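You operate a simulated robot arm through the tools that you are given. There is no shell and no other tool.

You run a simulated robot arm. Do the job below in one go: nothing can be reset, and whatever is moved stays where it is left.

TASK
Measure about 200 ml of cleaner in the blue-handled jug, tip it into the open tank and lid it.
Fine: pour from the teal can; can and jug go back. Set down upright: teal can, jug with a blue handle.

The check looks at the end state, three seconds after you hand in, the way a careful person would. Anything else that was tipped, shoved, dropped, spilled or broken makes it a failure. Lids that push on must go on centred and level and be pressed home; caps that screw on are set level and turned clockwise until they are tight.

THE ROBOT
A 7-joint arm with a two-finger parallel gripper, fixed in place. Base frame: the origin is on the floor under the middle of its stand, x ahead of it, y to its left, z up; the work surface is at about z = 0.66. Readings come in m, degrees, newtons and seconds.
With the tool pointing down near the work surface it reaches from about 0.12 to 0.66 m from the base axis. Its first joint turns from -66.0 to 66.0 degrees. Payload 2.4 kg.
Tool frame: the origin (TCP) lies between the finger pads and is the grasp point; the fingertips stand 0.03 m ahead of it; z points along the fingers, y is the line along which they close. Largest opening 0.094 m; finger width 0.028, thickness 0.01; the body of the gripper, 0.05 by 0.096 m, starts 0.055 m behind the TCP.
Orientation is told as [roll, pitch, yaw] about the base's x, y, z axes, in that order, counted from this pose: with the fingers straight down and closing along the base's y, the tool's x points along the base's -x, its y along +y and its z along -z.

THE INTERFACE
- The arm moves only by the tool apply_moves. Its argument "increments" is one flat list of numbers, 7 for each row, row after row: the turn, a rotation vector about the tool's x, y, z in degrees, then the shift along the tool's x, y, z in m, then the opening, from 0 (shut) to 1 (fully open). In form: [rx, ry, rz, tx, ty, tz, gripper, rx, ry, rz, tx, ty, tz, gripper, ...]. A call has 1 to 20 rows; each row shifts and turns the commanded pose from where the row before left it, along the tool's axes as they then stand. Rows are played at 5 a second. More than 0.05 m and 8.6 degrees between two rows, or a gripper value outside its range, and nothing of the call is played. A pose out of reach is approached as far as the arm can. The call stops where the force on the tool passes 40 N (or 10 N more than at its start, if that is more) or the arm is blocked; 0.2 s more then pass. The fingers move at their own pace (about 0.153 m/s each) and stop on an object; they squeeze with about 40 N. The grip force told is the motor's: it shows also when the fingers shut on nothing. Time passes only in rows, and 0.2 s behind the last, so rows that do not move let the fingers close. It gives the time, the measured TCP pose, the force on the tool (base axes), the opening and the grip force at its end, in the units of the frame above (readings bear some noise), with the torque about the TCP (base axes, N m) and any sound that the robot's microphone picked up, and new pictures: "pictures" is both (left out), scene, wrist or none.
- Cameras (640 x 400 px; columns grow to the right, rows downward): "scene" is fixed at [0.043, 0.4773, 1.4465]; the picture's right is [-0.72, -0.69, 0.00], its down [-0.37, 0.39, -0.84] and it looks along [0.58, -0.61, -0.54] (base axes); focal length 242 px, centre (320, 200). "wrist" rides on the gripper at [0.076, 0.014, -0.102] in the tool frame; the picture's right is [-0.18, 0.98, 0.00], its down [-0.75, -0.14, -0.64] and it looks along [-0.63, -0.12, 0.77] (tool axes); focal length 243 px, centre (320, 200).
- probe_pixels(camera, pixels): for up to 12 pixels [column, row] of the newest picture of that camera ("zoom" is the newest enlarged one), the place [x, y, z] in the base frame of the surface seen there, good to about 0.003 m. The clock stands still meanwhile.
- inspect(camera, box): a new picture of the part [left, top, right, bottom] of that camera's present view, enlarged. The clock stands still meanwhile.
- close_job(): hands the job in; it is judged then, once.

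Leave the gripper open and the arm clear of the work at the hand-in unless told otherwise.

The tools are called after "Emit:" as a command line: name --argument value ..., lists and objects as JSON in quotes. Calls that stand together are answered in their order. apply_moves: Moves the arm, as the interface text tells. Its arguments: {"type":"object","properties":{"increments":{"type":"array","items":{"type":"number"}},"pictures":{"type":"string","enum":["both","scene","wrist","none"]}},"required":["increments"]} The other tools are called the same way: probe_pixels (camera, pixels) gives the place of the surface under pixels of a picture; inspect (camera, box) takes an enlarged picture of a part of a camera's view; close_job () hands the job in.

At the start:

```text
t: 0.0
tcp_pos: [0.3605, -0.1381, 1.3332]
ee_rot: [-0.1, -0.1, 0.0]
contact_force: [0.0, -0.1, 0.2]
moment: [-0.01, -0.01, 0.0]
finger_gap: 0.0939
grip_force: 0.0
```

scene: 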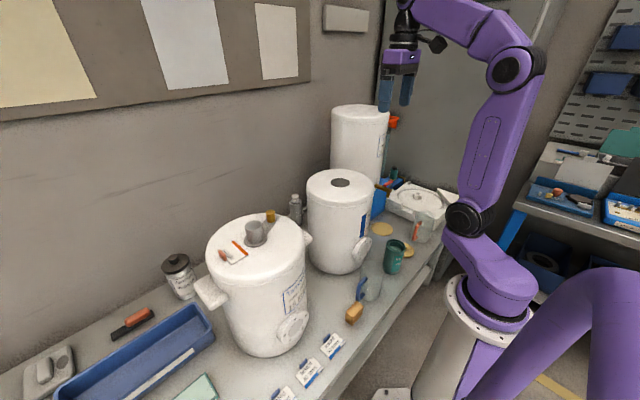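
wrist: 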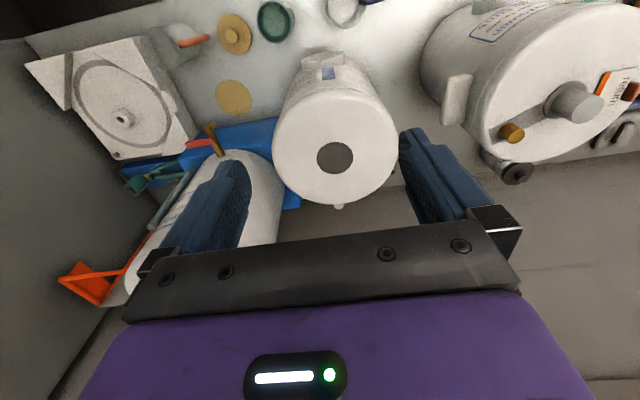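

I see three white tanks, jugs, a teal can and lids near the middle. I'll enlarge parts of both views to recognise the items.

Emit:
inspect --camera "scene" --box '[320, 160, 460, 340]'

Emit:
inspect --camera "wrist" --box '[20, 0, 420, 250]'

Emit:
inspect --camera "scene" --box '[160, 180, 400, 400]'

```text
2.22 times, centred on (390, 250) of scene
```

zoom: 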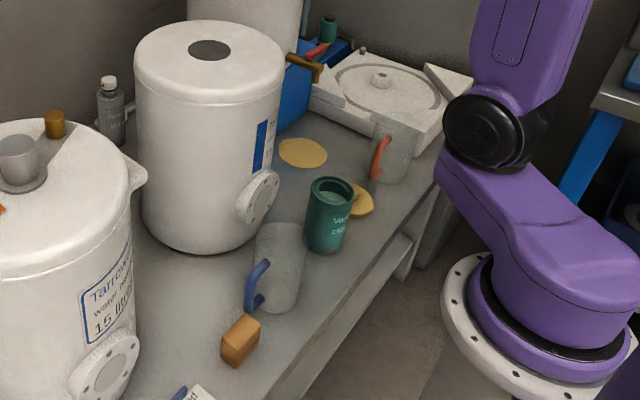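

```text
1.60 times, centred on (220, 125) of wrist
```

zoom: 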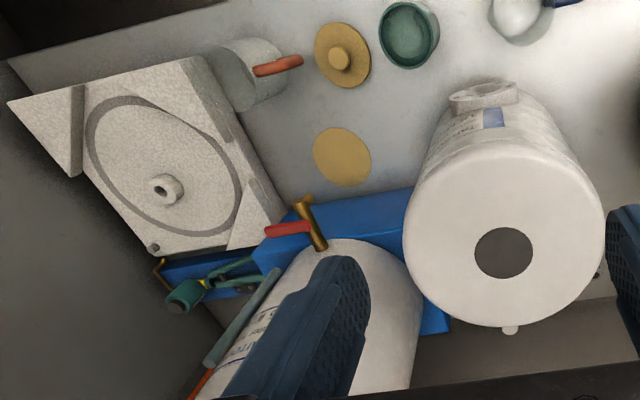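

```text
1.82 times, centred on (280, 290) of scene
```

zoom: 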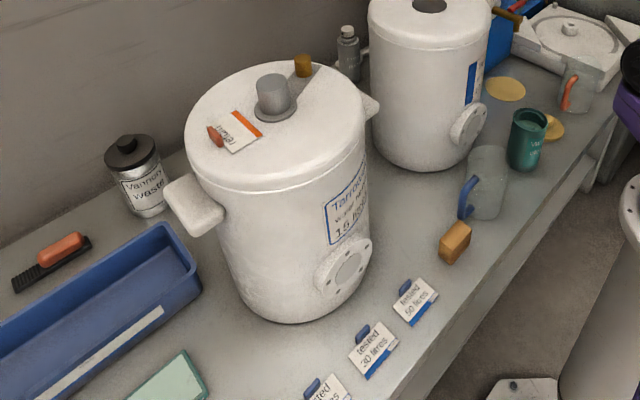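

The middle tank has an open mouth; two brass discs lie on the bench (one with a knob). I'll probe the key points on the scene view: tank mouth, jug, can, discs.

Emit:
inspect --camera "scene" --box '[350, 210, 430, 320]'

Emit:
inspect --camera "wrist" --box '[200, 0, 400, 125]'

Emit:
probe_pixels --camera "wrist" --pixels '[[335, 158], [317, 158], [354, 158], [335, 142], [335, 175], [310, 120], [236, 34], [233, 97], [275, 22], [340, 8], [335, 120], [300, 158]]'

```text
3.64 times, centred on (390, 265) of scene
```

zoom: 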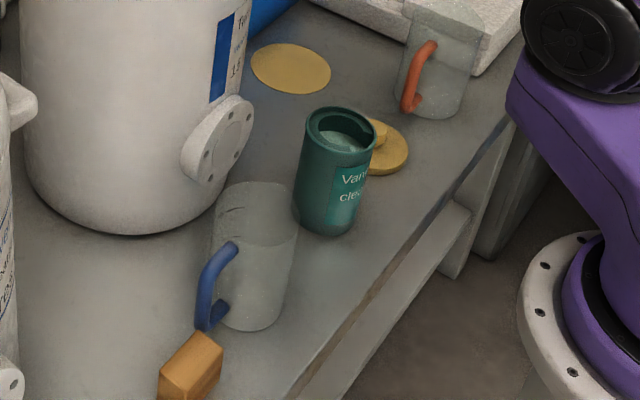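

```text
3.20 times, centred on (300, 62) of wrist
```

zoom: 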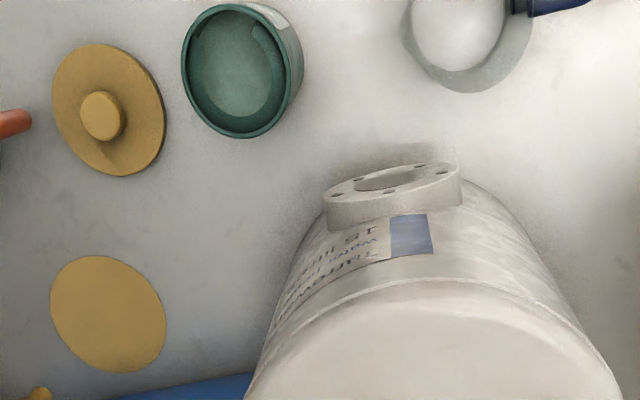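

```text
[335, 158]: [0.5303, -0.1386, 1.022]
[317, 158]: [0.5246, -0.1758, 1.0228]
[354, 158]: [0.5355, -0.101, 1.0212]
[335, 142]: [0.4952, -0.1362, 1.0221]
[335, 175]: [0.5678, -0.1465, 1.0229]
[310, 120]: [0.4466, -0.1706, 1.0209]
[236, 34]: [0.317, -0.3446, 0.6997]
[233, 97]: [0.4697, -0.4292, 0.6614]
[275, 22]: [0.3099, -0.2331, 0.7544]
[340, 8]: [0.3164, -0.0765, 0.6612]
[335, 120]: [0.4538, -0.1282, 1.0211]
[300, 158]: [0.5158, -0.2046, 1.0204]
```

The dark disc on the middle tank reads z≈1.022, so I need to check whether it is a real opening. I'll enlarge the tops of the tanks and the two discs.

Emit:
inspect --camera "wrist" --box '[260, 90, 420, 220]'

Emit:
inspect --camera "scene" --box '[295, 160, 385, 220]'

Emit:
inspect --camera "scene" --box '[320, 90, 480, 240]'

Emit:
inspect --camera "wrist" --box '[420, 0, 640, 200]'

Emit:
inspect --camera "wrist" --box '[30, 20, 290, 310]'

```text
3.08 times, centred on (340, 155) of wrist
```

zoom: 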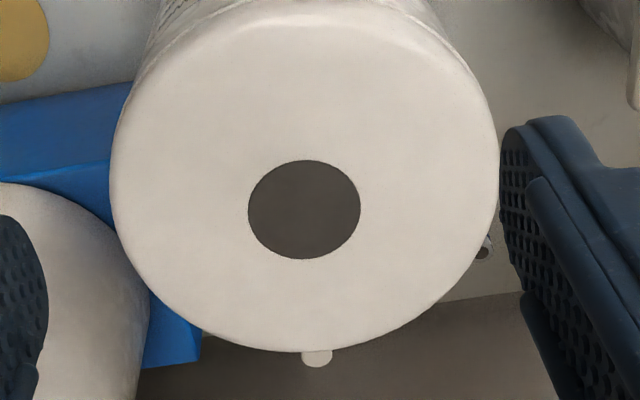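

```text
6.67 times, centred on (340, 190) of scene
```

zoom: 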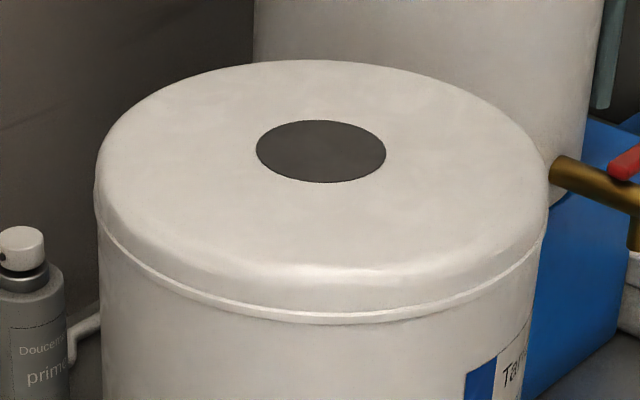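

```text
2.67 times, centred on (400, 165) of scene
```

zoom: 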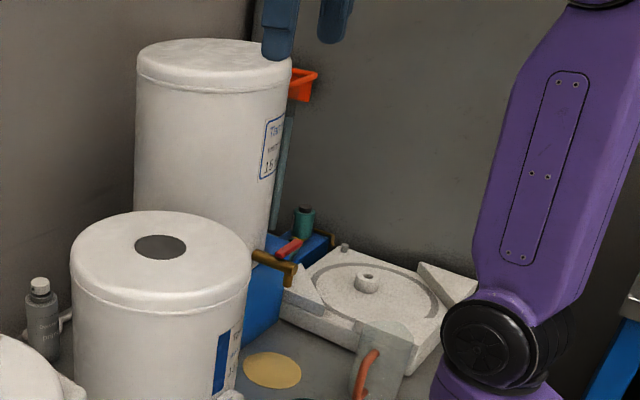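

```text
2.00 times, centred on (530, 100) of wrist
```

zoom: 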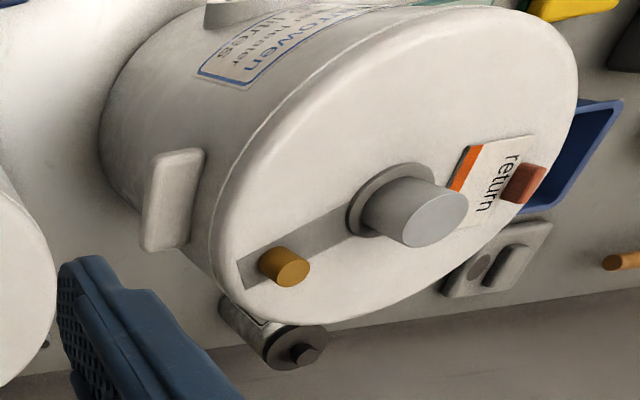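

```text
1.38 times, centred on (160, 165) of wrist
```

zoom: 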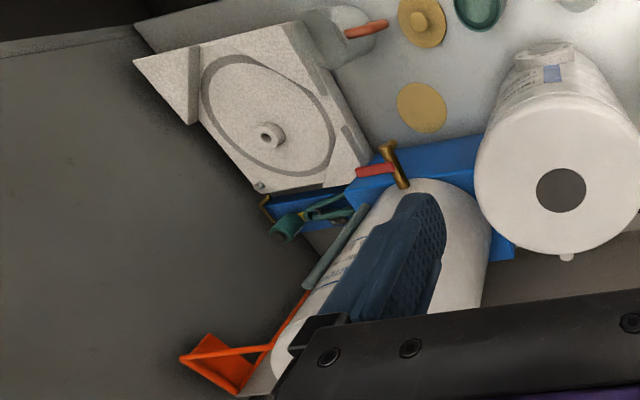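

I'll measure the discs, the dark mouth, and the cylinders on the near tank with more probes.

Emit:
probe_pixels --camera "wrist" --pixels '[[218, 28], [251, 40], [233, 14], [238, 53], [231, 36], [217, 92], [250, 103], [229, 81], [239, 114], [335, 140], [335, 177], [334, 141]]'

Emit:
probe_pixels --camera "wrist" --pixels '[[580, 105], [560, 100], [546, 108], [512, 132], [540, 118], [550, 140], [620, 88], [119, 118], [100, 140], [460, 100], [328, 75], [315, 75]]'

Emit:
inspect --camera "wrist" --box '[300, 0, 420, 60]'

```text
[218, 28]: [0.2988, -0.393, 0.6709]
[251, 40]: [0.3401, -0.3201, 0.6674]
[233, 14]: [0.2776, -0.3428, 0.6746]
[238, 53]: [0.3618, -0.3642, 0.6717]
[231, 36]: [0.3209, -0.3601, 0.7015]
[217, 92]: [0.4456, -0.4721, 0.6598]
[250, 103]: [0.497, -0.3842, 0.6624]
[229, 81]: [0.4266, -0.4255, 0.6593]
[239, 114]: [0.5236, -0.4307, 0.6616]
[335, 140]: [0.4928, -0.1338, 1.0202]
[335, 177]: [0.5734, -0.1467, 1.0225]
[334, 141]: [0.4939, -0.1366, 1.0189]
```

```text
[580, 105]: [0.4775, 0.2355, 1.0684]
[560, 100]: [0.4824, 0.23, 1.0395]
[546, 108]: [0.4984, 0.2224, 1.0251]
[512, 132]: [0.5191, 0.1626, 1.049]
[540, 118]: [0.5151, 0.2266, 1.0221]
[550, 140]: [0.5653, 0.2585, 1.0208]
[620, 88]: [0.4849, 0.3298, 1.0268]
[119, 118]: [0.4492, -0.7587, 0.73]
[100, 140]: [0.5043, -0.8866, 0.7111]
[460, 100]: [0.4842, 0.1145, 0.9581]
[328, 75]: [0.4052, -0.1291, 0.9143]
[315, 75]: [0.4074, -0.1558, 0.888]
```

```text
5.33 times, centred on (360, 30) of wrist
```

zoom: 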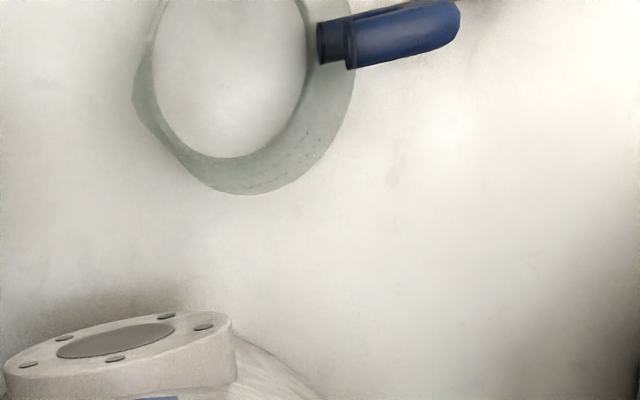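

The dark mouth is about 78 mm across at (0.53, -0.14, 1.02); the knobbed brass disc is about 85 mm at (0.32, -0.355), the plain one about 97 mm and flat. I'll move the wrist camera lower and back to look closely at the jug, can and lid.

Emit:
apply_moves --increments '[0, 0, 0, 0.0175, 0.0, 0.0416, 1, 0, 0, 0, 0.0175, 0.0, 0.0416, 1, 0, 0, 0, 0.0175, 0.0, 0.0416, 1, 0, 0, 0, 0.0175, 0.0, 0.0416, 1, 0, 0, 0, 0.0175, 0.0, 0.0416, 1, 0, 0, 0, 0.0175, 0.0, 0.0416, 1, 0, 0, 0, 0.0175, 0.0, 0.03, 1, 0, 0, 0, 0.0175, 0.0, 0.03, 1]' --pictures "both"

```text
t: 1.8
tcp_pos: [0.2361, -0.142, 1.037]
ee_rot: [0.0, 0.0, -0.4]
contact_force: [0.2, 0.5, -1.1]
moment: [-0.03, -0.05, -0.03]
finger_gap: 0.0939
grip_force: 0.1
out of reach, approached as far as the arm can: row 7, 8
```

scene: 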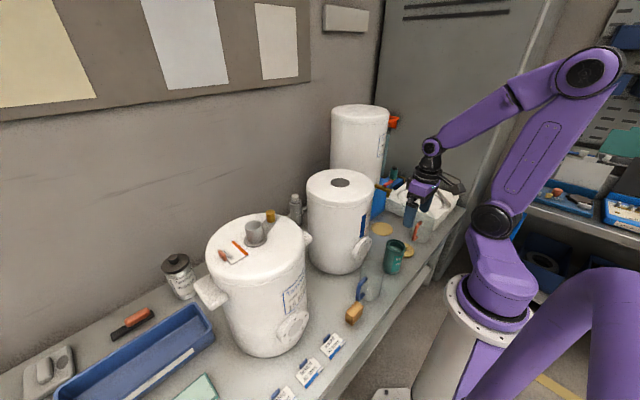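
wrist: 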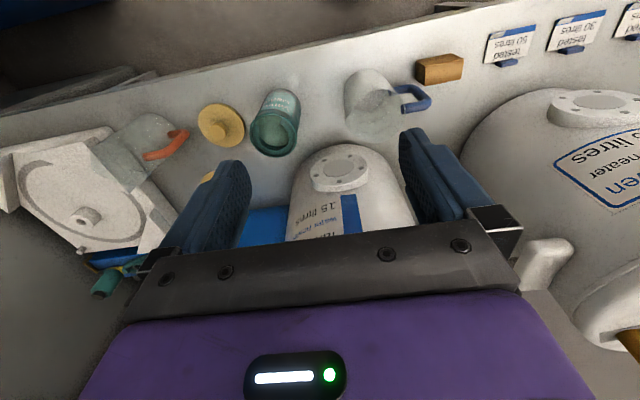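

The arm stopped near its inner reach limit at x≈0.24. Now I'll enlarge the jug, can and lid in this view.

Emit:
inspect --camera "wrist" --box '[180, 60, 460, 200]'

Emit:
inspect --camera "wrist" --box '[330, 55, 440, 145]'

Emit:
inspect --camera "wrist" --box '[190, 80, 310, 165]'

Emit:
probe_pixels --camera "wrist" --pixels '[[272, 133], [272, 155], [252, 133], [298, 130], [283, 95], [272, 120], [372, 130], [350, 98], [395, 105], [365, 80], [428, 100], [225, 125]]'

```text
2.29 times, centred on (320, 130) of wrist
```

zoom: 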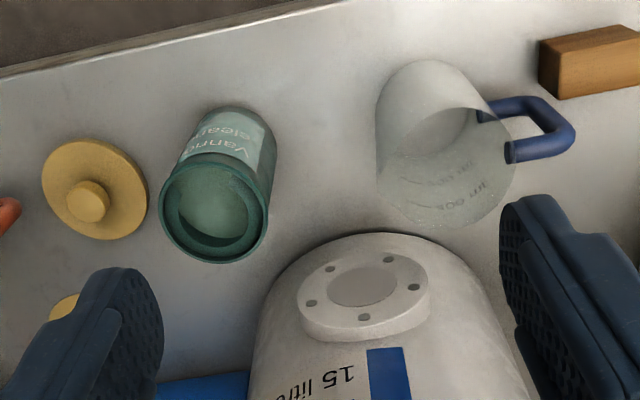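

```text
4.44 times, centred on (385, 100) of wrist
```

zoom: 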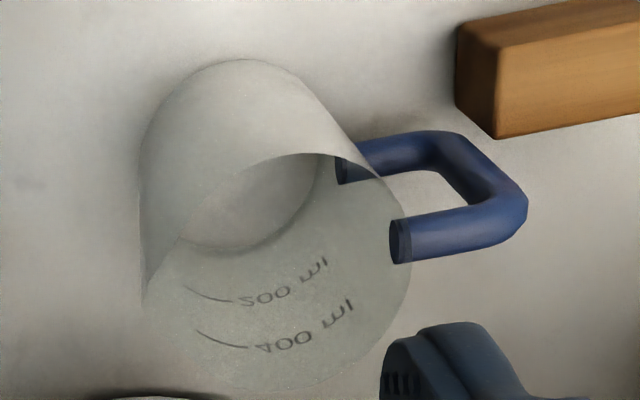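

```text
4.71 times, centred on (250, 122) of wrist
```

zoom: 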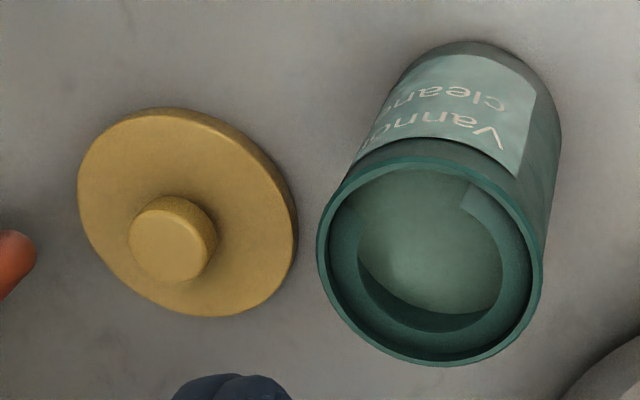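

```text
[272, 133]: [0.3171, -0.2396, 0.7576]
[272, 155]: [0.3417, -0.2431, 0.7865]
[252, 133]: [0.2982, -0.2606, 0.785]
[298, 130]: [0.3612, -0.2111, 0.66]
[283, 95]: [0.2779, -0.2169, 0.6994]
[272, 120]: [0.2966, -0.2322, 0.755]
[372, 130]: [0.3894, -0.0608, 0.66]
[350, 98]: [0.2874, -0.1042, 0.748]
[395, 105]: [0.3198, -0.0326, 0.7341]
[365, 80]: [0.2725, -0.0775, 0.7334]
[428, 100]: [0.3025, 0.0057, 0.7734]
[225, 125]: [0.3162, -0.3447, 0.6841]
```

The can rim is at z≈0.787 with liquid at about 0.756; the jug shows 200 and 400 ml marks. I'll probe rim points in the zoom to get the can's centre and radius, and the lid's size.

Emit:
probe_pixels --camera "zoom" --pixels '[[322, 245], [537, 270], [430, 358], [440, 163], [345, 318], [515, 330], [430, 250], [400, 310], [172, 250], [100, 270], [290, 220], [200, 310]]'

Emit:
inspect --camera "wrist" --box '[330, 55, 440, 145]'

```text
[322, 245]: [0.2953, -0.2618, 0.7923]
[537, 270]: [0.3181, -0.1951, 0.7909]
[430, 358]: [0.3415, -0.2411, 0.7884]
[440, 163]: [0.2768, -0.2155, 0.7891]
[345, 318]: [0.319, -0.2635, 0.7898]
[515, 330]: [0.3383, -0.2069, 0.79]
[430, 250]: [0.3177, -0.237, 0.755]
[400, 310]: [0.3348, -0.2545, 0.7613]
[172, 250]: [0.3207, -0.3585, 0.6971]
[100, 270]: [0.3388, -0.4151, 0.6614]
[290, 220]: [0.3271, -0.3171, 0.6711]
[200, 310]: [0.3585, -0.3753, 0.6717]
```

```text
4.44 times, centred on (385, 100) of wrist
```

zoom: 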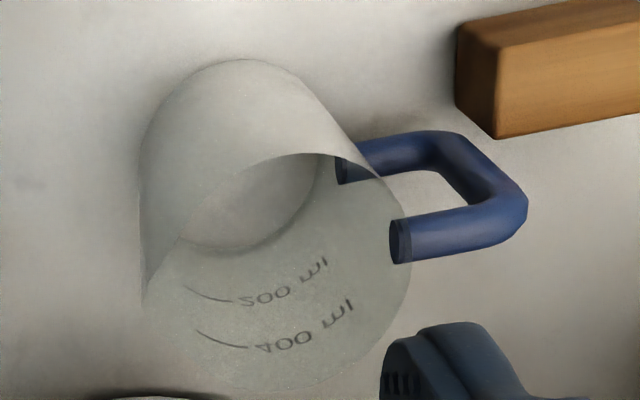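

Can: centre about (0.310, -0.230), radius ≈0.035, rim z≈0.79. Now the same for the jug rim and handle.

Emit:
probe_pixels --camera "zoom" --pixels '[[145, 298], [180, 360], [250, 390], [330, 373], [390, 325], [409, 275], [300, 155], [345, 157], [375, 177], [400, 240], [520, 205], [450, 145]]'

Emit:
probe_pixels --camera "zoom" --pixels '[[240, 215], [200, 120], [150, 200], [300, 100], [300, 290], [300, 340], [420, 220], [470, 215], [510, 180], [440, 135], [380, 150], [480, 170]]'

Emit:
probe_pixels --camera "scene" --pixels '[[338, 122], [360, 115], [352, 155], [372, 175], [340, 250], [420, 190], [384, 192], [395, 172], [375, 190], [355, 315], [392, 122], [360, 105]]'

```text
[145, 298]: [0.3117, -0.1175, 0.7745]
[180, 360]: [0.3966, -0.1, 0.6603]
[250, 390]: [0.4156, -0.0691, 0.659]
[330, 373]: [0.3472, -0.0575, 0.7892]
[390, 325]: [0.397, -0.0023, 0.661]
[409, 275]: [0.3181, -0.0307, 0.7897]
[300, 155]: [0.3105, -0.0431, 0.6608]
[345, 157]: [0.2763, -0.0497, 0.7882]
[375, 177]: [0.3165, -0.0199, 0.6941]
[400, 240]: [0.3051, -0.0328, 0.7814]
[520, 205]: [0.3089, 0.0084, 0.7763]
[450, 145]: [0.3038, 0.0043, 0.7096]
```

```text
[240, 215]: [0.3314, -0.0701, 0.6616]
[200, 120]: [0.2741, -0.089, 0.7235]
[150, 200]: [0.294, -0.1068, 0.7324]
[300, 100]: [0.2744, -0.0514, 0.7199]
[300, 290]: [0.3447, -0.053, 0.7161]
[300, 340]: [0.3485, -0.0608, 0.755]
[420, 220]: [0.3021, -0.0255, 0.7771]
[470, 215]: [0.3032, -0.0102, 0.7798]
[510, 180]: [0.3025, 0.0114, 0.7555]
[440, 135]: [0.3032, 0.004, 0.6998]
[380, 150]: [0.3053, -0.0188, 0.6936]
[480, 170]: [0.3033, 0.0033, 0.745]
```

```text
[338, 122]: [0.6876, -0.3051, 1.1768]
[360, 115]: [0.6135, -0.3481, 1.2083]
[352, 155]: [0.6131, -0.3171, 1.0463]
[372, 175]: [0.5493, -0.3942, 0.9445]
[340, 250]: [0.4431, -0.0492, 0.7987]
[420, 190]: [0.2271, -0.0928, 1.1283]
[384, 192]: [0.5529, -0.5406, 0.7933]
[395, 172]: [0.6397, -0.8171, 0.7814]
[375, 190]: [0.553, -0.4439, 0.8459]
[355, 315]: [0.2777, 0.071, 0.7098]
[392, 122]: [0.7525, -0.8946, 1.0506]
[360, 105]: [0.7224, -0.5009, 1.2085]
```

Jug: centre ≈(0.310, -0.072), radius ≈0.040, rim z≈0.79, handle toward +y, spout toward -y; 200 ml mark at about z 0.71. My plan is to grip the can from above with the fingers closing along x and tip it toward +y into the jug. First I move over the can and turn the tool +90° yaw, testing the wrist range.

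Emit:
apply_moves --increments '[0, 0, 0, -0.0247, -0.0292, 0.0, 1, 0, 0, 0, -0.0247, -0.0292, 0.0, 1, 0, 0, 0, -0.0247, -0.0292, 0.0, 1, 0, 0, -8.2, 0, 0, 0, 1, 0, 0, -8.2, 0, 0, 0, 1, 0, 0, -8.2, 0, 0, 0, 1, 0, 0, -8.2, 0, 0, 0, 1, 0, 0, -8.2, 0, 0, 0, 1, 0, 0, -8.2, 0, 0, 0, 1, 0, 0, -8.2, 0, 0, 0, 1, 0, 0, -8.2, 0, 0, 0, 1, 0, 0, -8.2, 0, 0, 0, 1, 0, 0, -8.2, 0, 0, 0, 1, 0, 0, -8.0, 0, 0, 0, 1]' --pictures "both"

```text
t: 4.8
tcp_pos: [0.3119, -0.2317, 1.036]
ee_rot: [0.0, 0.0, 90.2]
contact_force: [-0.9, -0.4, -0.7]
moment: [0.02, 0.07, -0.01]
finger_gap: 0.0939
grip_force: 0.1
```

scene: 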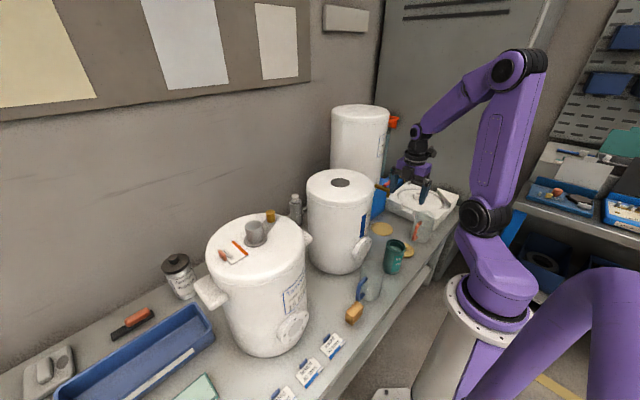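
wrist: 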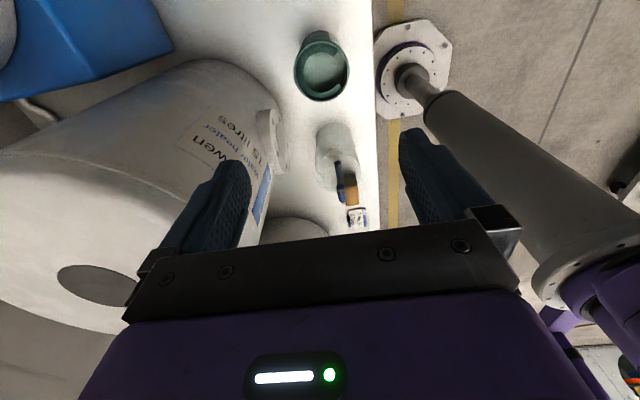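

The +90° yaw works. Next I rehearse the tipping motion with empty fingers at a safe height above the jug: go to about (0.31, -0.137, 0.92), tilt 76° about tool y.

Emit:
apply_moves --increments '[0, 0, 0, -0.0238, 0, 0.029, 1, 0, 0, 0, -0.0238, 0, 0.029, 1, 0, 0, 0, -0.0238, 0, 0.029, 1, 0, 0, 0, -0.0238, 0, 0.029, 1, 0, 8.5, 0, 0, 0, 0, 1, 0, 8.5, 0, 0, 0, 0, 1, 0, 8.5, 0, 0, 0, 0, 1, 0, 8.5, 0, 0, 0, 0, 1, 0, 8.5, 0, 0, 0, 0, 1, 0, 8.5, 0, 0, 0, 0, 1, 0, 8.5, 0, 0, 0, 0, 1, 0, 8.5, 0, 0, 0, 0, 1, 0, 8.5, 0, 0, 0, 0, 1]' --pictures "both"

```text
t: 7.6
tcp_pos: [0.311, -0.1364, 0.9205]
ee_rot: [0.0, 76.7, 90.0]
contact_force: [-0.4, -0.3, -0.2]
moment: [0.03, -0.02, -0.02]
finger_gap: 0.0939
grip_force: 0.1
```

scene: 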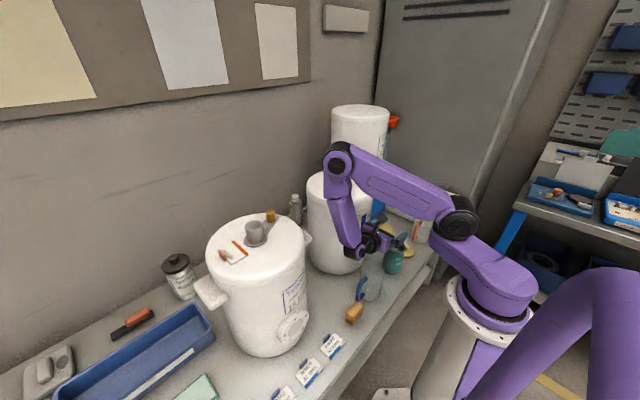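
wrist: 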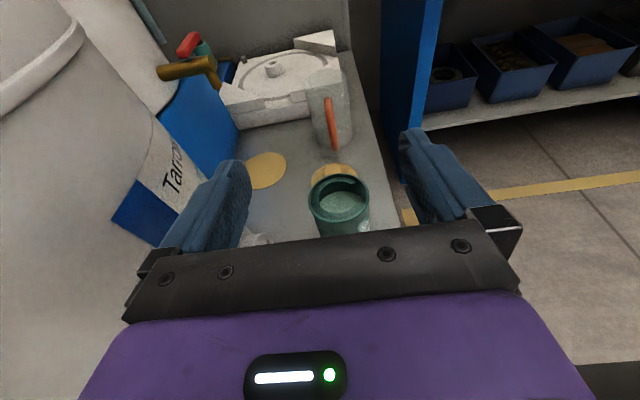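

The tilt is reachable. But the elbow now swings out toward the middle tank; I'll check where the links are relative to it.

Emit:
probe_pixels --camera "scene" --pixels '[[338, 160], [328, 165], [340, 205], [350, 235], [352, 180], [400, 185], [375, 240], [385, 240], [368, 240], [345, 150], [455, 215]]'

Emit:
inspect --camera "scene" --box '[300, 130, 480, 290]'

```text
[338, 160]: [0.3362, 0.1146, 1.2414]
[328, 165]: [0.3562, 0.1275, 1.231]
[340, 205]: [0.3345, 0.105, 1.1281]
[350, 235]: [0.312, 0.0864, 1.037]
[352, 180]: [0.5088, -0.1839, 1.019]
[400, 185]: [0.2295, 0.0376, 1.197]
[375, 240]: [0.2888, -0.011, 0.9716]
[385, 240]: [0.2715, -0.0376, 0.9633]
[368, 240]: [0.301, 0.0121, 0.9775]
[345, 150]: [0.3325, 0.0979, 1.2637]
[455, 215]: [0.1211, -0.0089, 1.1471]
```

```text
2.50 times, centred on (390, 210) of scene
```

zoom: 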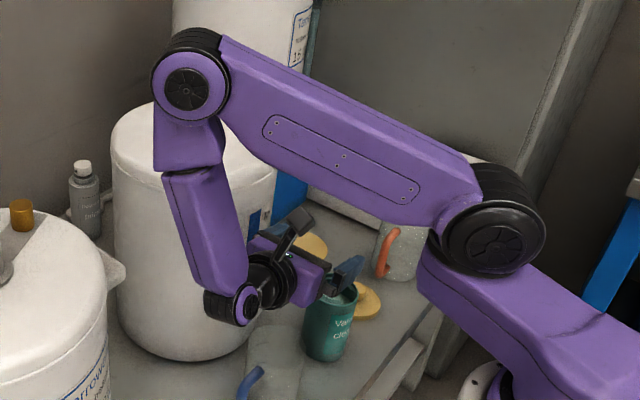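

The links are all clear of the tanks. I'll rehearse lowering to pour height (z≈0.85) plus a bit more tilt, then return.

Emit:
apply_moves --increments '[0, 0, 0, -0.034, 0, 0.008, 1, 0, 0, 0, -0.034, 0, 0.008, 1, 0, 7, 0, 0, 0, 0, 1, 0, 7, 0, 0, 0, 0, 1]' --pictures "scene"

```text
t: 8.6
tcp_pos: [0.3114, -0.1353, 0.8515]
ee_rot: [-178.4, 89.4, -88.5]
contact_force: [0.1, 0.9, -0.7]
moment: [0.0, -0.01, -0.01]
finger_gap: 0.0943
grip_force: 0.0
```

scene: 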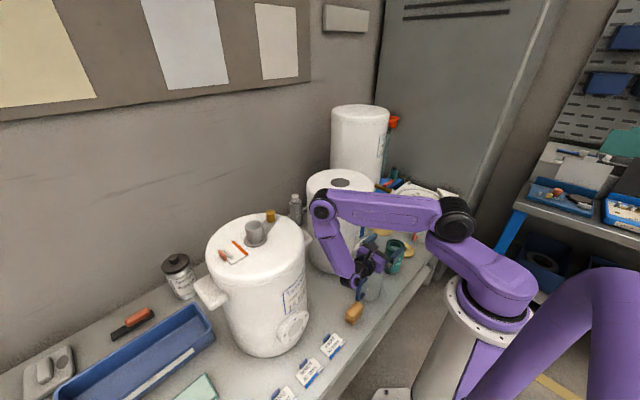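

Pour pose is reachable down to z≈0.85 and past 88° tilt. Now I reverse the rehearsal and bring the tool back upright above the can at z≈0.92.

Emit:
apply_moves --increments '[0, -7, 0, 0, 0, 0, 1, 0, -7, 0, 0, 0, 0, 1, 0, 0, 0, 0.034, 0, -0.008, 1, 0, 0, 0, 0.034, 0, -0.008, 1, 0, -8.5, 0, 0, 0, 0, 1, 0, -8.5, 0, 0, 0, 0, 1, 0, -8.5, 0, 0, 0, 0, 1, 0, -8.5, 0, 0, 0, 0, 1, 0, -8.5, 0, 0, 0, 0, 1, 0, -8.5, 0, 0, 0, 0, 1, 0, -8.5, 0, 0, 0, 0, 1, 0, -8.5, 0, 0, 0, 0, 1, 0, -8.5, 0, 0, 0, 0, 1, 0, 0, 0, 0.0465, 0, 0, 1, 0, 0, 0, 0.0465, 0, 0, 1]' --pictures "both"

```text
t: 11.8
tcp_pos: [0.3129, -0.2289, 0.9253]
ee_rot: [-0.1, 0.0, 90.1]
contact_force: [-0.3, -0.4, -0.7]
moment: [0.02, -0.03, -0.01]
finger_gap: 0.0941
grip_force: 0.1
```

scene: 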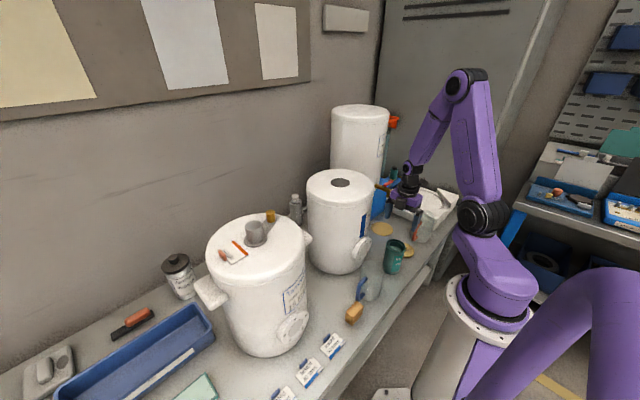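
wrist: 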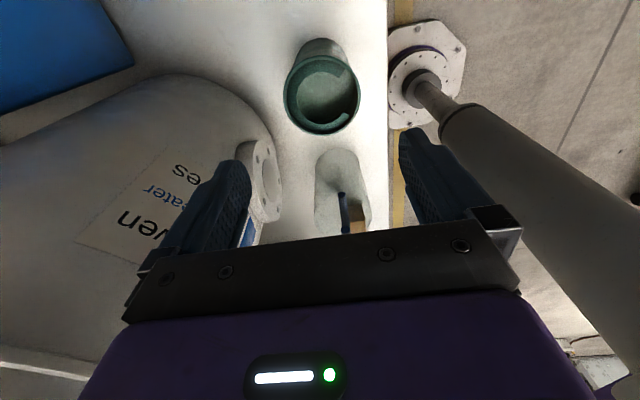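

I'm above the can. I'll probe its rim in this view for an exact centre.

Emit:
inspect --camera "wrist" --box '[270, 30, 380, 145]'

Emit:
probe_pixels --camera "wrist" --pixels '[[286, 96], [359, 99], [322, 132], [322, 59], [297, 70], [347, 70], [297, 122], [347, 123], [322, 95], [322, 85], [330, 45], [310, 110]]'

```text
3.48 times, centred on (325, 88) of wrist
```

zoom: 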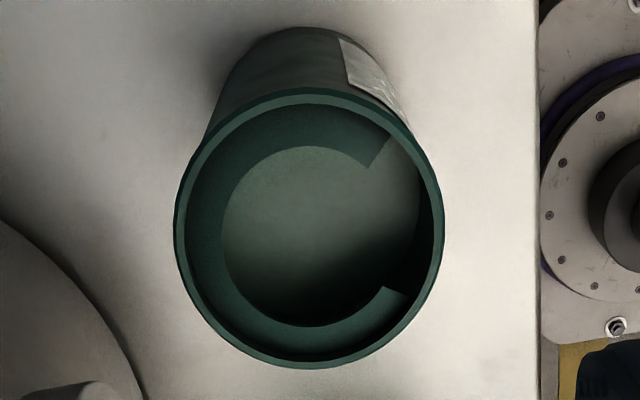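

```text
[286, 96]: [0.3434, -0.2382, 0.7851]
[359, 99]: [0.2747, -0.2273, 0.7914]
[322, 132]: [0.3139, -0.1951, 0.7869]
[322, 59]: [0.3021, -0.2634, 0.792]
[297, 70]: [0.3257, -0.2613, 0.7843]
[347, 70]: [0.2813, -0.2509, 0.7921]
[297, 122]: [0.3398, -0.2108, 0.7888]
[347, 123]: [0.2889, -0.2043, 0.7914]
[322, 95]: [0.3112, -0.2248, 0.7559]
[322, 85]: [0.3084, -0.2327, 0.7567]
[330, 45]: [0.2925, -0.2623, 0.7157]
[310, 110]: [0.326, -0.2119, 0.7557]
```

Can centre refined to (0.309, -0.229). I'll descend with open fingers to TCP z≈0.750 (body of gripper stays ~15 mm above the rim).

Emit:
apply_moves --increments '[0, 0, 0, 0, 0.0039, 0.035, 1, 0, 0, 0, 0, 0, 0.04, 1, 0, 0, 0, 0, 0, 0.04, 1, 0, 0, 0, 0, 0, 0.03, 1, 0, 0, 0, 0, 0, 0.02, 1, 0, 0, 0, 0, 0, 0.01, 1]' --pictures "both"

```text
t: 13.2
tcp_pos: [0.308, -0.2286, 0.7467]
ee_rot: [0.0, 0.1, 90.0]
contact_force: [0.2, -0.6, 0.7]
moment: [0.0, 0.0, 0.02]
finger_gap: 0.094
grip_force: 0.0
```

scene: 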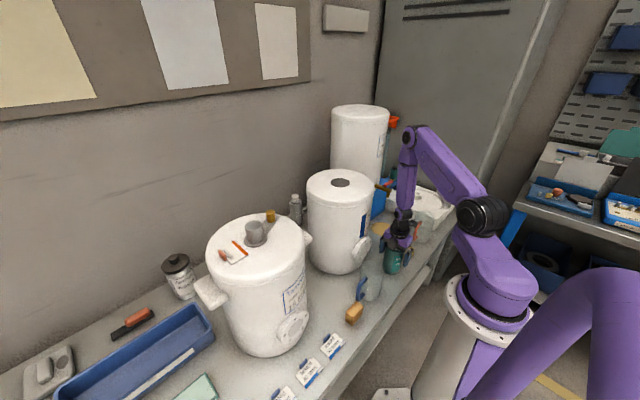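
wrist: 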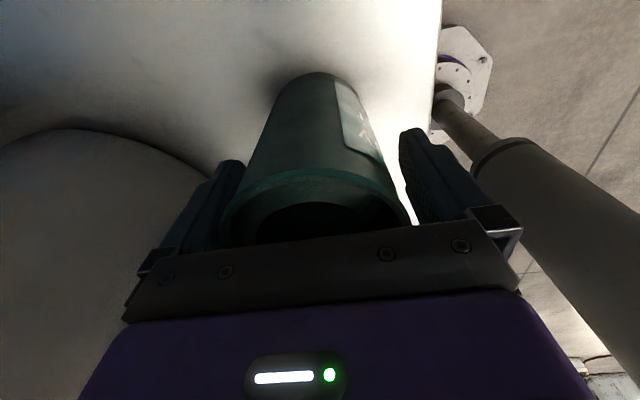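

The can stands between the fingers. I close the gripper, in place.

Emit:
apply_moves --increments '[0, 0, 0, 0, 0, 0, 0, 0, 0, 0, 0, 0, 0, 0, 0, 0, 0, 0, 0, 0, 0, 0, 0, 0, 0, 0, 0, 0]' --pictures "wrist"

```text
t: 14.2
tcp_pos: [0.3083, -0.2282, 0.747]
ee_rot: [0.0, -0.1, 90.0]
contact_force: [-0.1, 0.5, -0.8]
moment: [0.02, 0.03, -0.02]
finger_gap: 0.0717
grip_force: 40.5
```

wrist: 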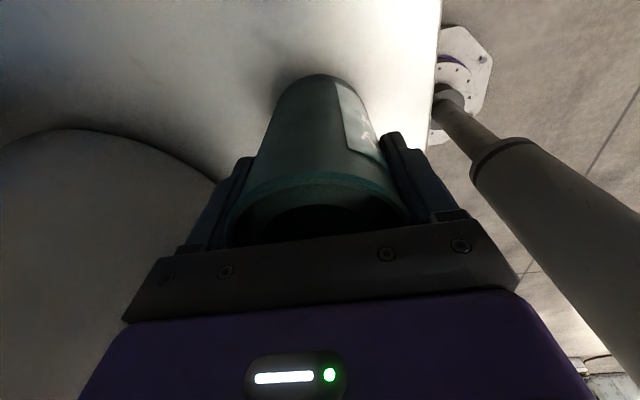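

Gripped (gap 71.7 mm, 40 N). I lift straight up by 0.10 m slowly and hold to weigh it.

Emit:
apply_moves --increments '[0, 0, 0, 0, 0, -0.01, 0, 0, 0, 0, 0, 0, -0.02, 0, 0, 0, 0, 0, 0, -0.03, 0, 0, 0, 0, 0, 0, -0.03, 0, 0, 0, 0, 0, 0, -0.01, 0, 0, 0, 0, 0, 0, 0, 0, 0, 0, 0, 0, 0, 0, 0, 0, 0, 0, 0, 0, 0, 0]' --pictures "both"

Emit:
apply_moves --increments '[0, 0, 0, 0, 0, 0, 0]' --pictures "none"

Emit:
apply_moves --increments '[0, 0, 0, 0, 0, 0, 0]' --pictures "none"

Emit:
apply_moves --increments '[0, 0, 0, 0, 0, 0, 0]' --pictures "none"

Emit:
apply_moves --increments '[0, 0, 0, 0, 0, 0, 0]' --pictures "none"

```text
t: 16.0
tcp_pos: [0.308, -0.2285, 0.849]
ee_rot: [0.0, 0.0, 90.0]
contact_force: [-0.3, 0.3, -4.4]
moment: [-0.01, -0.01, -0.01]
finger_gap: 0.0712
grip_force: 40.6
```

scene: 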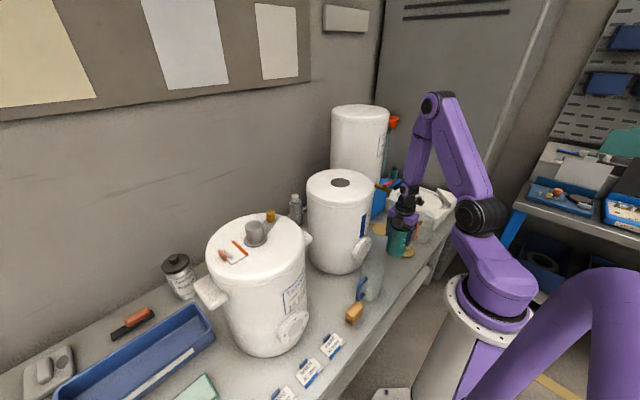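
wrist: 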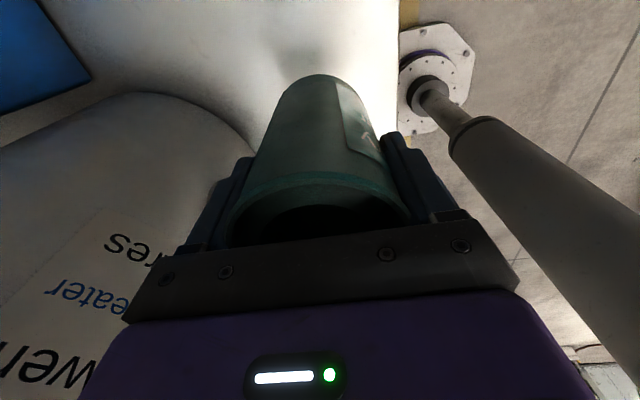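

```text
t: 16.4
tcp_pos: [0.3089, -0.2281, 0.8485]
ee_rot: [0.0, 0.1, 90.0]
contact_force: [-0.2, -0.4, -3.8]
moment: [0.01, 0.02, -0.01]
finger_gap: 0.0715
grip_force: 40.5
```

```text
t: 16.8
tcp_pos: [0.3072, -0.2294, 0.8497]
ee_rot: [0.0, 0.1, 90.0]
contact_force: [-0.5, -1.0, -3.7]
moment: [0.03, 0.02, 0.01]
finger_gap: 0.0718
grip_force: 40.0
```

```text
t: 17.2
tcp_pos: [0.3081, -0.228, 0.8489]
ee_rot: [0.0, 0.0, 90.0]
contact_force: [-0.3, 0.8, -4.3]
moment: [-0.01, -0.01, -0.02]
finger_gap: 0.0713
grip_force: 40.6
```

```text
t: 17.6
tcp_pos: [0.3084, -0.2294, 0.8482]
ee_rot: [0.0, 0.0, 90.0]
contact_force: [0.1, -1.3, -4.1]
moment: [0.0, 0.0, 0.01]
finger_gap: 0.0715
grip_force: 40.4
```

The loaded can weighs about 4 N. Next I tilt it 34° in place (liquid should only reach the lip near 47°) and carry it toward the jug, so the lip hangs above the jug's opening.

Emit:
apply_moves --increments '[0, 8.5, 0, 0, 0, 0, 0, 0, 8.5, 0, 0, 0, 0, 0, 0, 8.5, 0, 0, 0, 0, 0, 0, 8.5, 0, 0, 0, 0, 0, 0, 0, 0, -0.01925, 0, -0.0097, 0, 0, 0, 0, -0.01925, 0, -0.0097, 0, 0, 0, 0, -0.01925, 0, -0.0097, 0, 0, 0, 0, -0.01925, 0, -0.0097, 0, 0, 0, 0, 0, 0, 0, 0]' --pictures "both"

```text
t: 19.6
tcp_pos: [0.2986, -0.1388, 0.8501]
ee_rot: [3.3, 24.0, 91.2]
contact_force: [0.4, 0.2, -3.7]
moment: [0.05, 0.02, 0.01]
finger_gap: 0.0717
grip_force: 40.0
out of reach, approached as far as the arm can: row 1, 2
```

scene: 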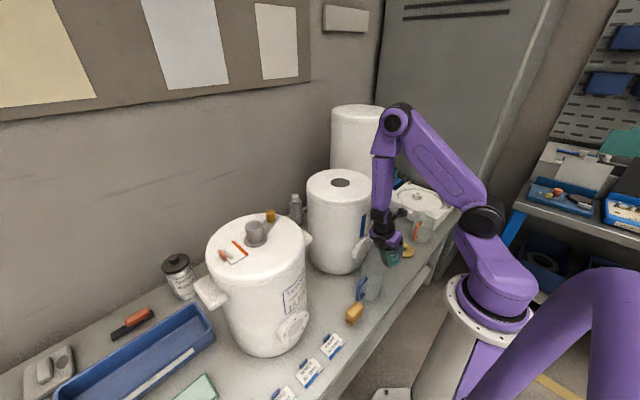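
wrist: 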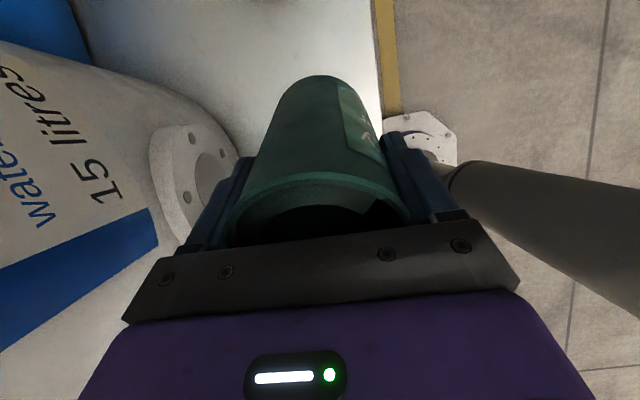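

Rows 1–2 fell short, so the can is at 24° tilt (nothing spilled). I correct the small roll and x offset and continue tilting to about 40° above the jug.

Emit:
apply_moves --increments '[3.3, 0, 0.8, 0, -0.0105, 0, 0, 0, 5.3, 0, 0, 0, 0, 0, 0, 5.3, 0, 0, 0, 0, 0, 0, 5.4, 0, 0, 0, 0, 0]' --pictures "both"

```text
t: 20.6
tcp_pos: [0.3089, -0.1395, 0.8491]
ee_rot: [-0.5, 40.1, 90.1]
contact_force: [-0.7, 0.2, -3.9]
moment: [0.03, -0.01, -0.01]
finger_gap: 0.0718
grip_force: 40.4
```

scene: 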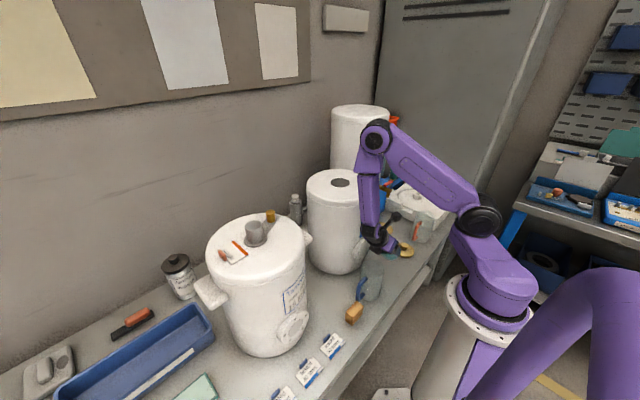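
wrist: 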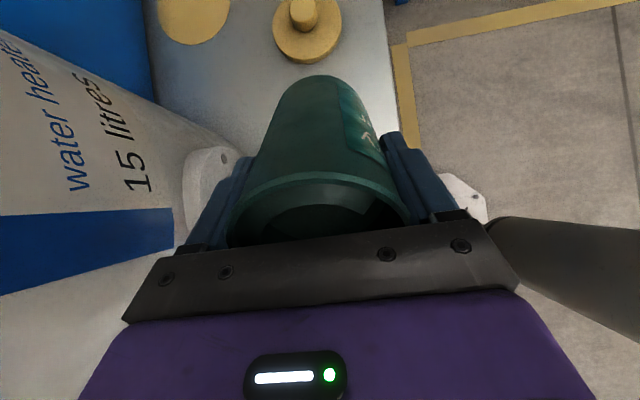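

Tilt is 40°. I'll enlarge the scene around the jug to confirm the lip's placement over the opening.

Emit:
inspect --camera "scene" --box '[340, 210, 430, 310]'

Emit:
inspect --camera "wrist" --box '[210, 130, 430, 260]'

```text
4.00 times, centred on (385, 260) of scene
```

zoom: 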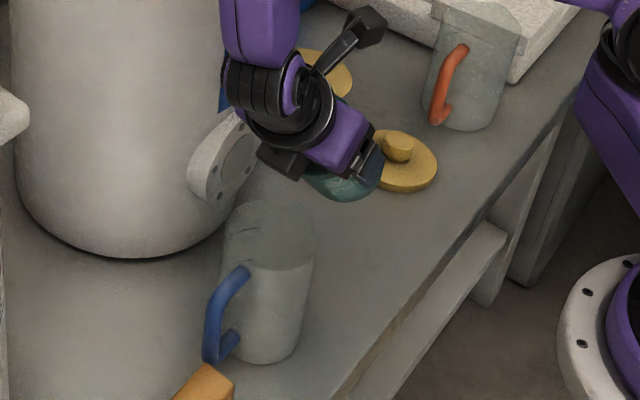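

```text
2.91 times, centred on (320, 195) of wrist
```

zoom: 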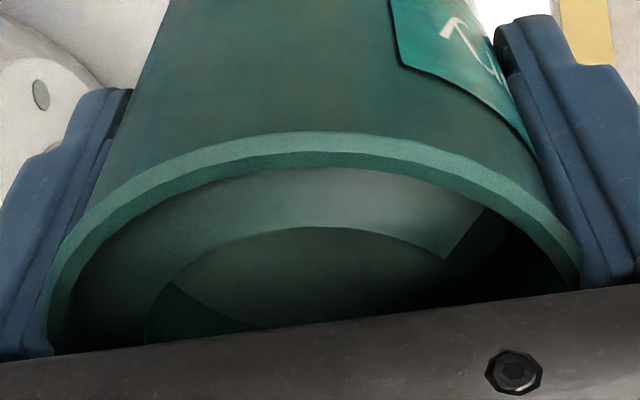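

The lip is over the jug's opening (hidden behind the gripper). I'll probe the inside of the can to see how close the liquid is to the lip.

Emit:
probe_pixels --camera "wrist" --pixels '[[320, 190], [320, 200], [320, 212], [320, 222], [320, 232], [290, 205], [350, 205], [270, 225], [370, 215], [250, 225], [390, 222], [320, 177]]'

```text
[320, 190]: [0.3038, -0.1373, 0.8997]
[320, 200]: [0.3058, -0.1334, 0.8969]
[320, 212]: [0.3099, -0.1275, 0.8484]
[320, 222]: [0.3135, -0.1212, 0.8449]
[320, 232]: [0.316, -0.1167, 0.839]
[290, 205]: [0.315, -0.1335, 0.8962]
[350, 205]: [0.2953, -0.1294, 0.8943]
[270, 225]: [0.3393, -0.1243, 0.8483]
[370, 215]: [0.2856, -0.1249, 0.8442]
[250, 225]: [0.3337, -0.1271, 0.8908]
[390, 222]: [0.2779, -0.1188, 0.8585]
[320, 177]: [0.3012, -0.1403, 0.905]
```

The drawn liquid sits about 36 mm below the rim. I lower 9 mm and tilt to 45°, watching the force for flow.

Emit:
apply_moves --increments '[0, 5, 0, 0, 0, 0, 0, 0, 0, 0, -0.005, 0, 0.0078, 0, 0, 0, 0, 0, 0, 0, 0]' --pictures "scene"

Emit:
inspect --camera "scene" --box '[340, 210, 430, 310]'

```text
t: 21.4
tcp_pos: [0.3092, -0.1422, 0.8409]
ee_rot: [-0.5, 45.2, 90.1]
contact_force: [0.3, 0.4, -3.6]
moment: [0.08, 0.02, -0.01]
finger_gap: 0.0714
grip_force: 39.6
```

scene: 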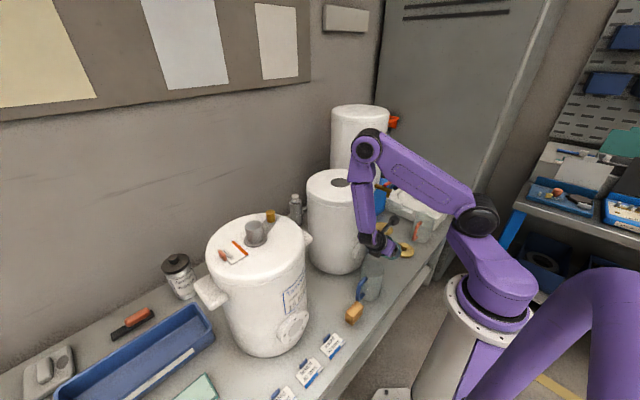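

```text
4.00 times, centred on (385, 260) of scene
```

zoom: 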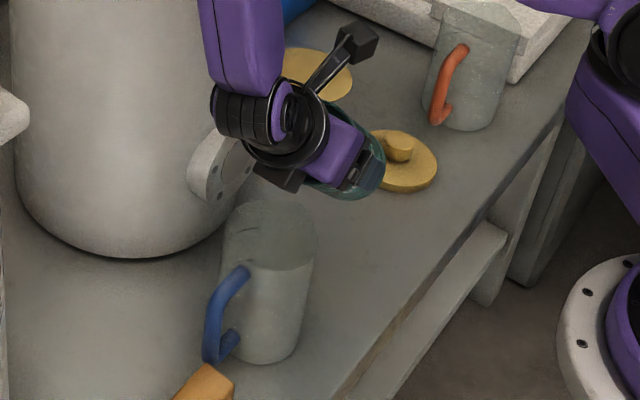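

Aligned: the lip's drop point lies inside the jug rim. I tilt on to 51° and hold.

Emit:
apply_moves --increments '[0, 3, 0, 0, 0, 0, 0, 0, 3, 0, 0, 0, 0, 0, 0, 0, 0, 0, 0, 0, 0, 0, 0, 0, 0, 0, 0, 0]' --pictures "both"

Emit:
inspect --camera "scene" --box '[340, 210, 430, 310]'

```text
t: 22.4
tcp_pos: [0.3092, -0.1433, 0.8411]
ee_rot: [-0.6, 51.2, 90.0]
contact_force: [-0.4, -0.4, -3.4]
moment: [0.08, 0.0, 0.02]
finger_gap: 0.0713
grip_force: 39.8
```

scene: 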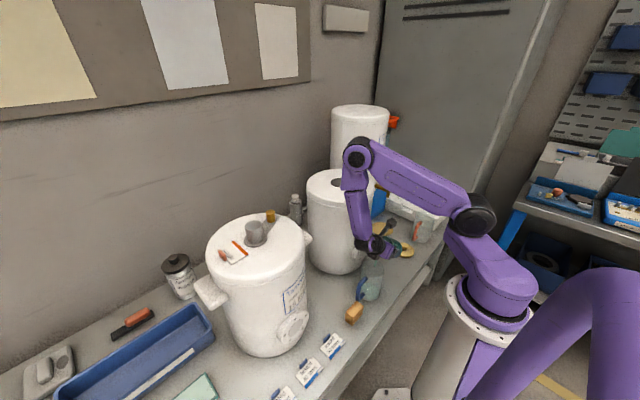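
wrist: 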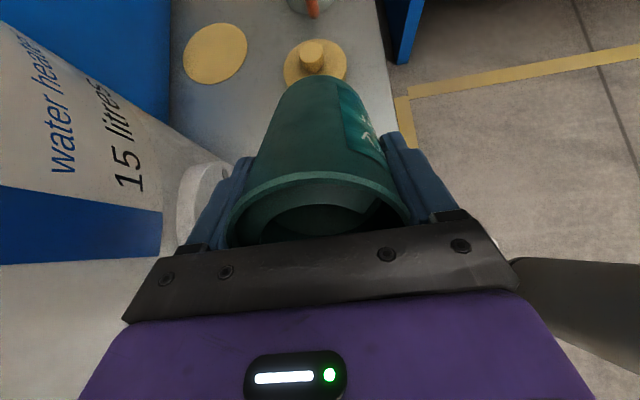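

```text
4.00 times, centred on (385, 260) of scene
```

zoom: 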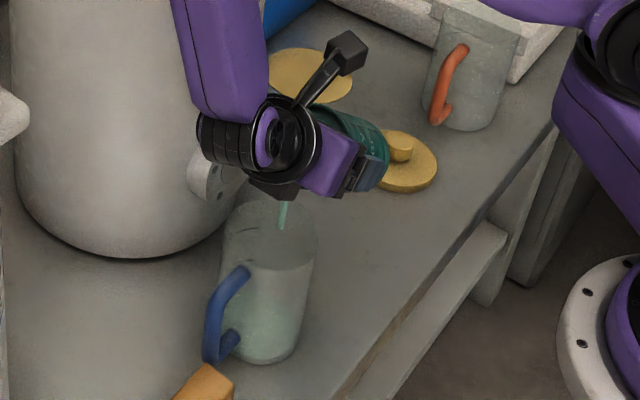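

A thin stream is now running into the jug (zoom pixel 283, 213). I'll hold here with short readings to see how fast the weight drops.

Emit:
apply_moves --increments '[0, 0, 0, 0, 0, 0, 0]' --pictures "scene"

Emit:
inspect --camera "scene" --box '[340, 240, 410, 310]'

```text
t: 22.8
tcp_pos: [0.3105, -0.1443, 0.8415]
ee_rot: [-0.4, 51.1, 90.1]
contact_force: [0.0, -0.6, -5.0]
moment: [0.05, 0.02, 0.04]
finger_gap: 0.0717
grip_force: 39.5
```

scene: 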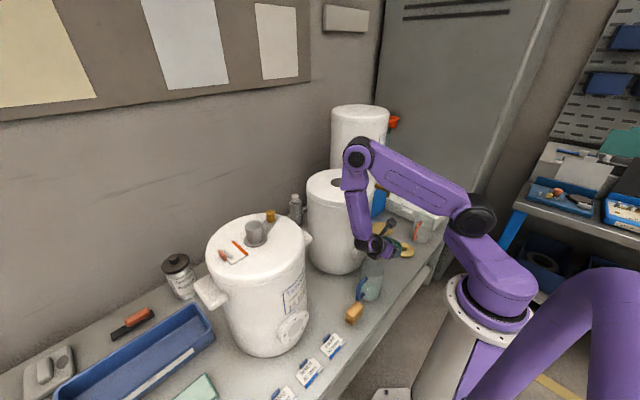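

```text
5.71 times, centred on (375, 275) of scene
```

zoom: 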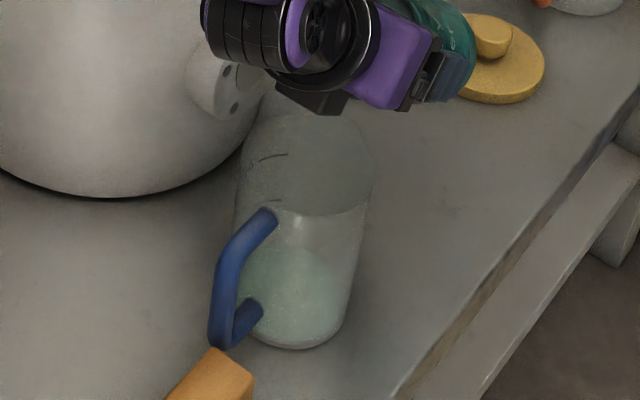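

The stream has stopped at 51° (it equilibrated). I'll zoom tighter on the jug to judge the level.

Emit:
inspect --camera "scene" --box '[354, 258, 390, 306]'

Emit:
probe_pixels --camera "scene" --pixels '[[375, 275], [378, 280], [370, 285], [370, 290], [370, 295], [378, 285], [382, 280], [372, 278], [366, 282], [376, 291], [375, 297], [368, 300]]'

```text
8.33 times, centred on (372, 282) of scene
```

zoom: 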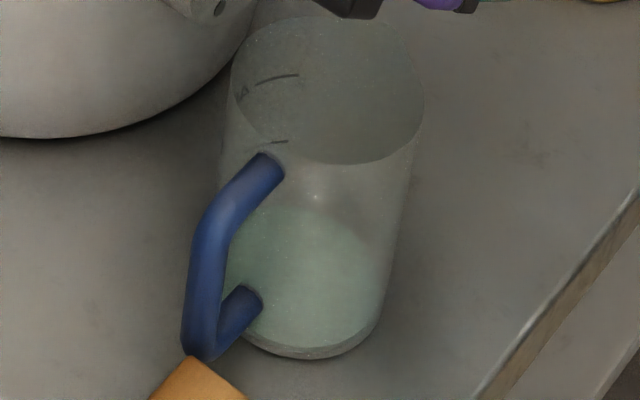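

```text
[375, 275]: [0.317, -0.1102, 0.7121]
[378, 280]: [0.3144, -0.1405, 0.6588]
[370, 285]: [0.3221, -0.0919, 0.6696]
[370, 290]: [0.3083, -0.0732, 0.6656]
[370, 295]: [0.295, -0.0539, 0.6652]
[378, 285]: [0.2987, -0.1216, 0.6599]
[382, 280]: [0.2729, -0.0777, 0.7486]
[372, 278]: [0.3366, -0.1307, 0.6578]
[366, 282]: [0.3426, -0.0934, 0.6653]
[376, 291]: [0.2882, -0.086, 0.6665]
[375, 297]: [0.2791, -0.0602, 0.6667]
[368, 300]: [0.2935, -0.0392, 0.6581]
```

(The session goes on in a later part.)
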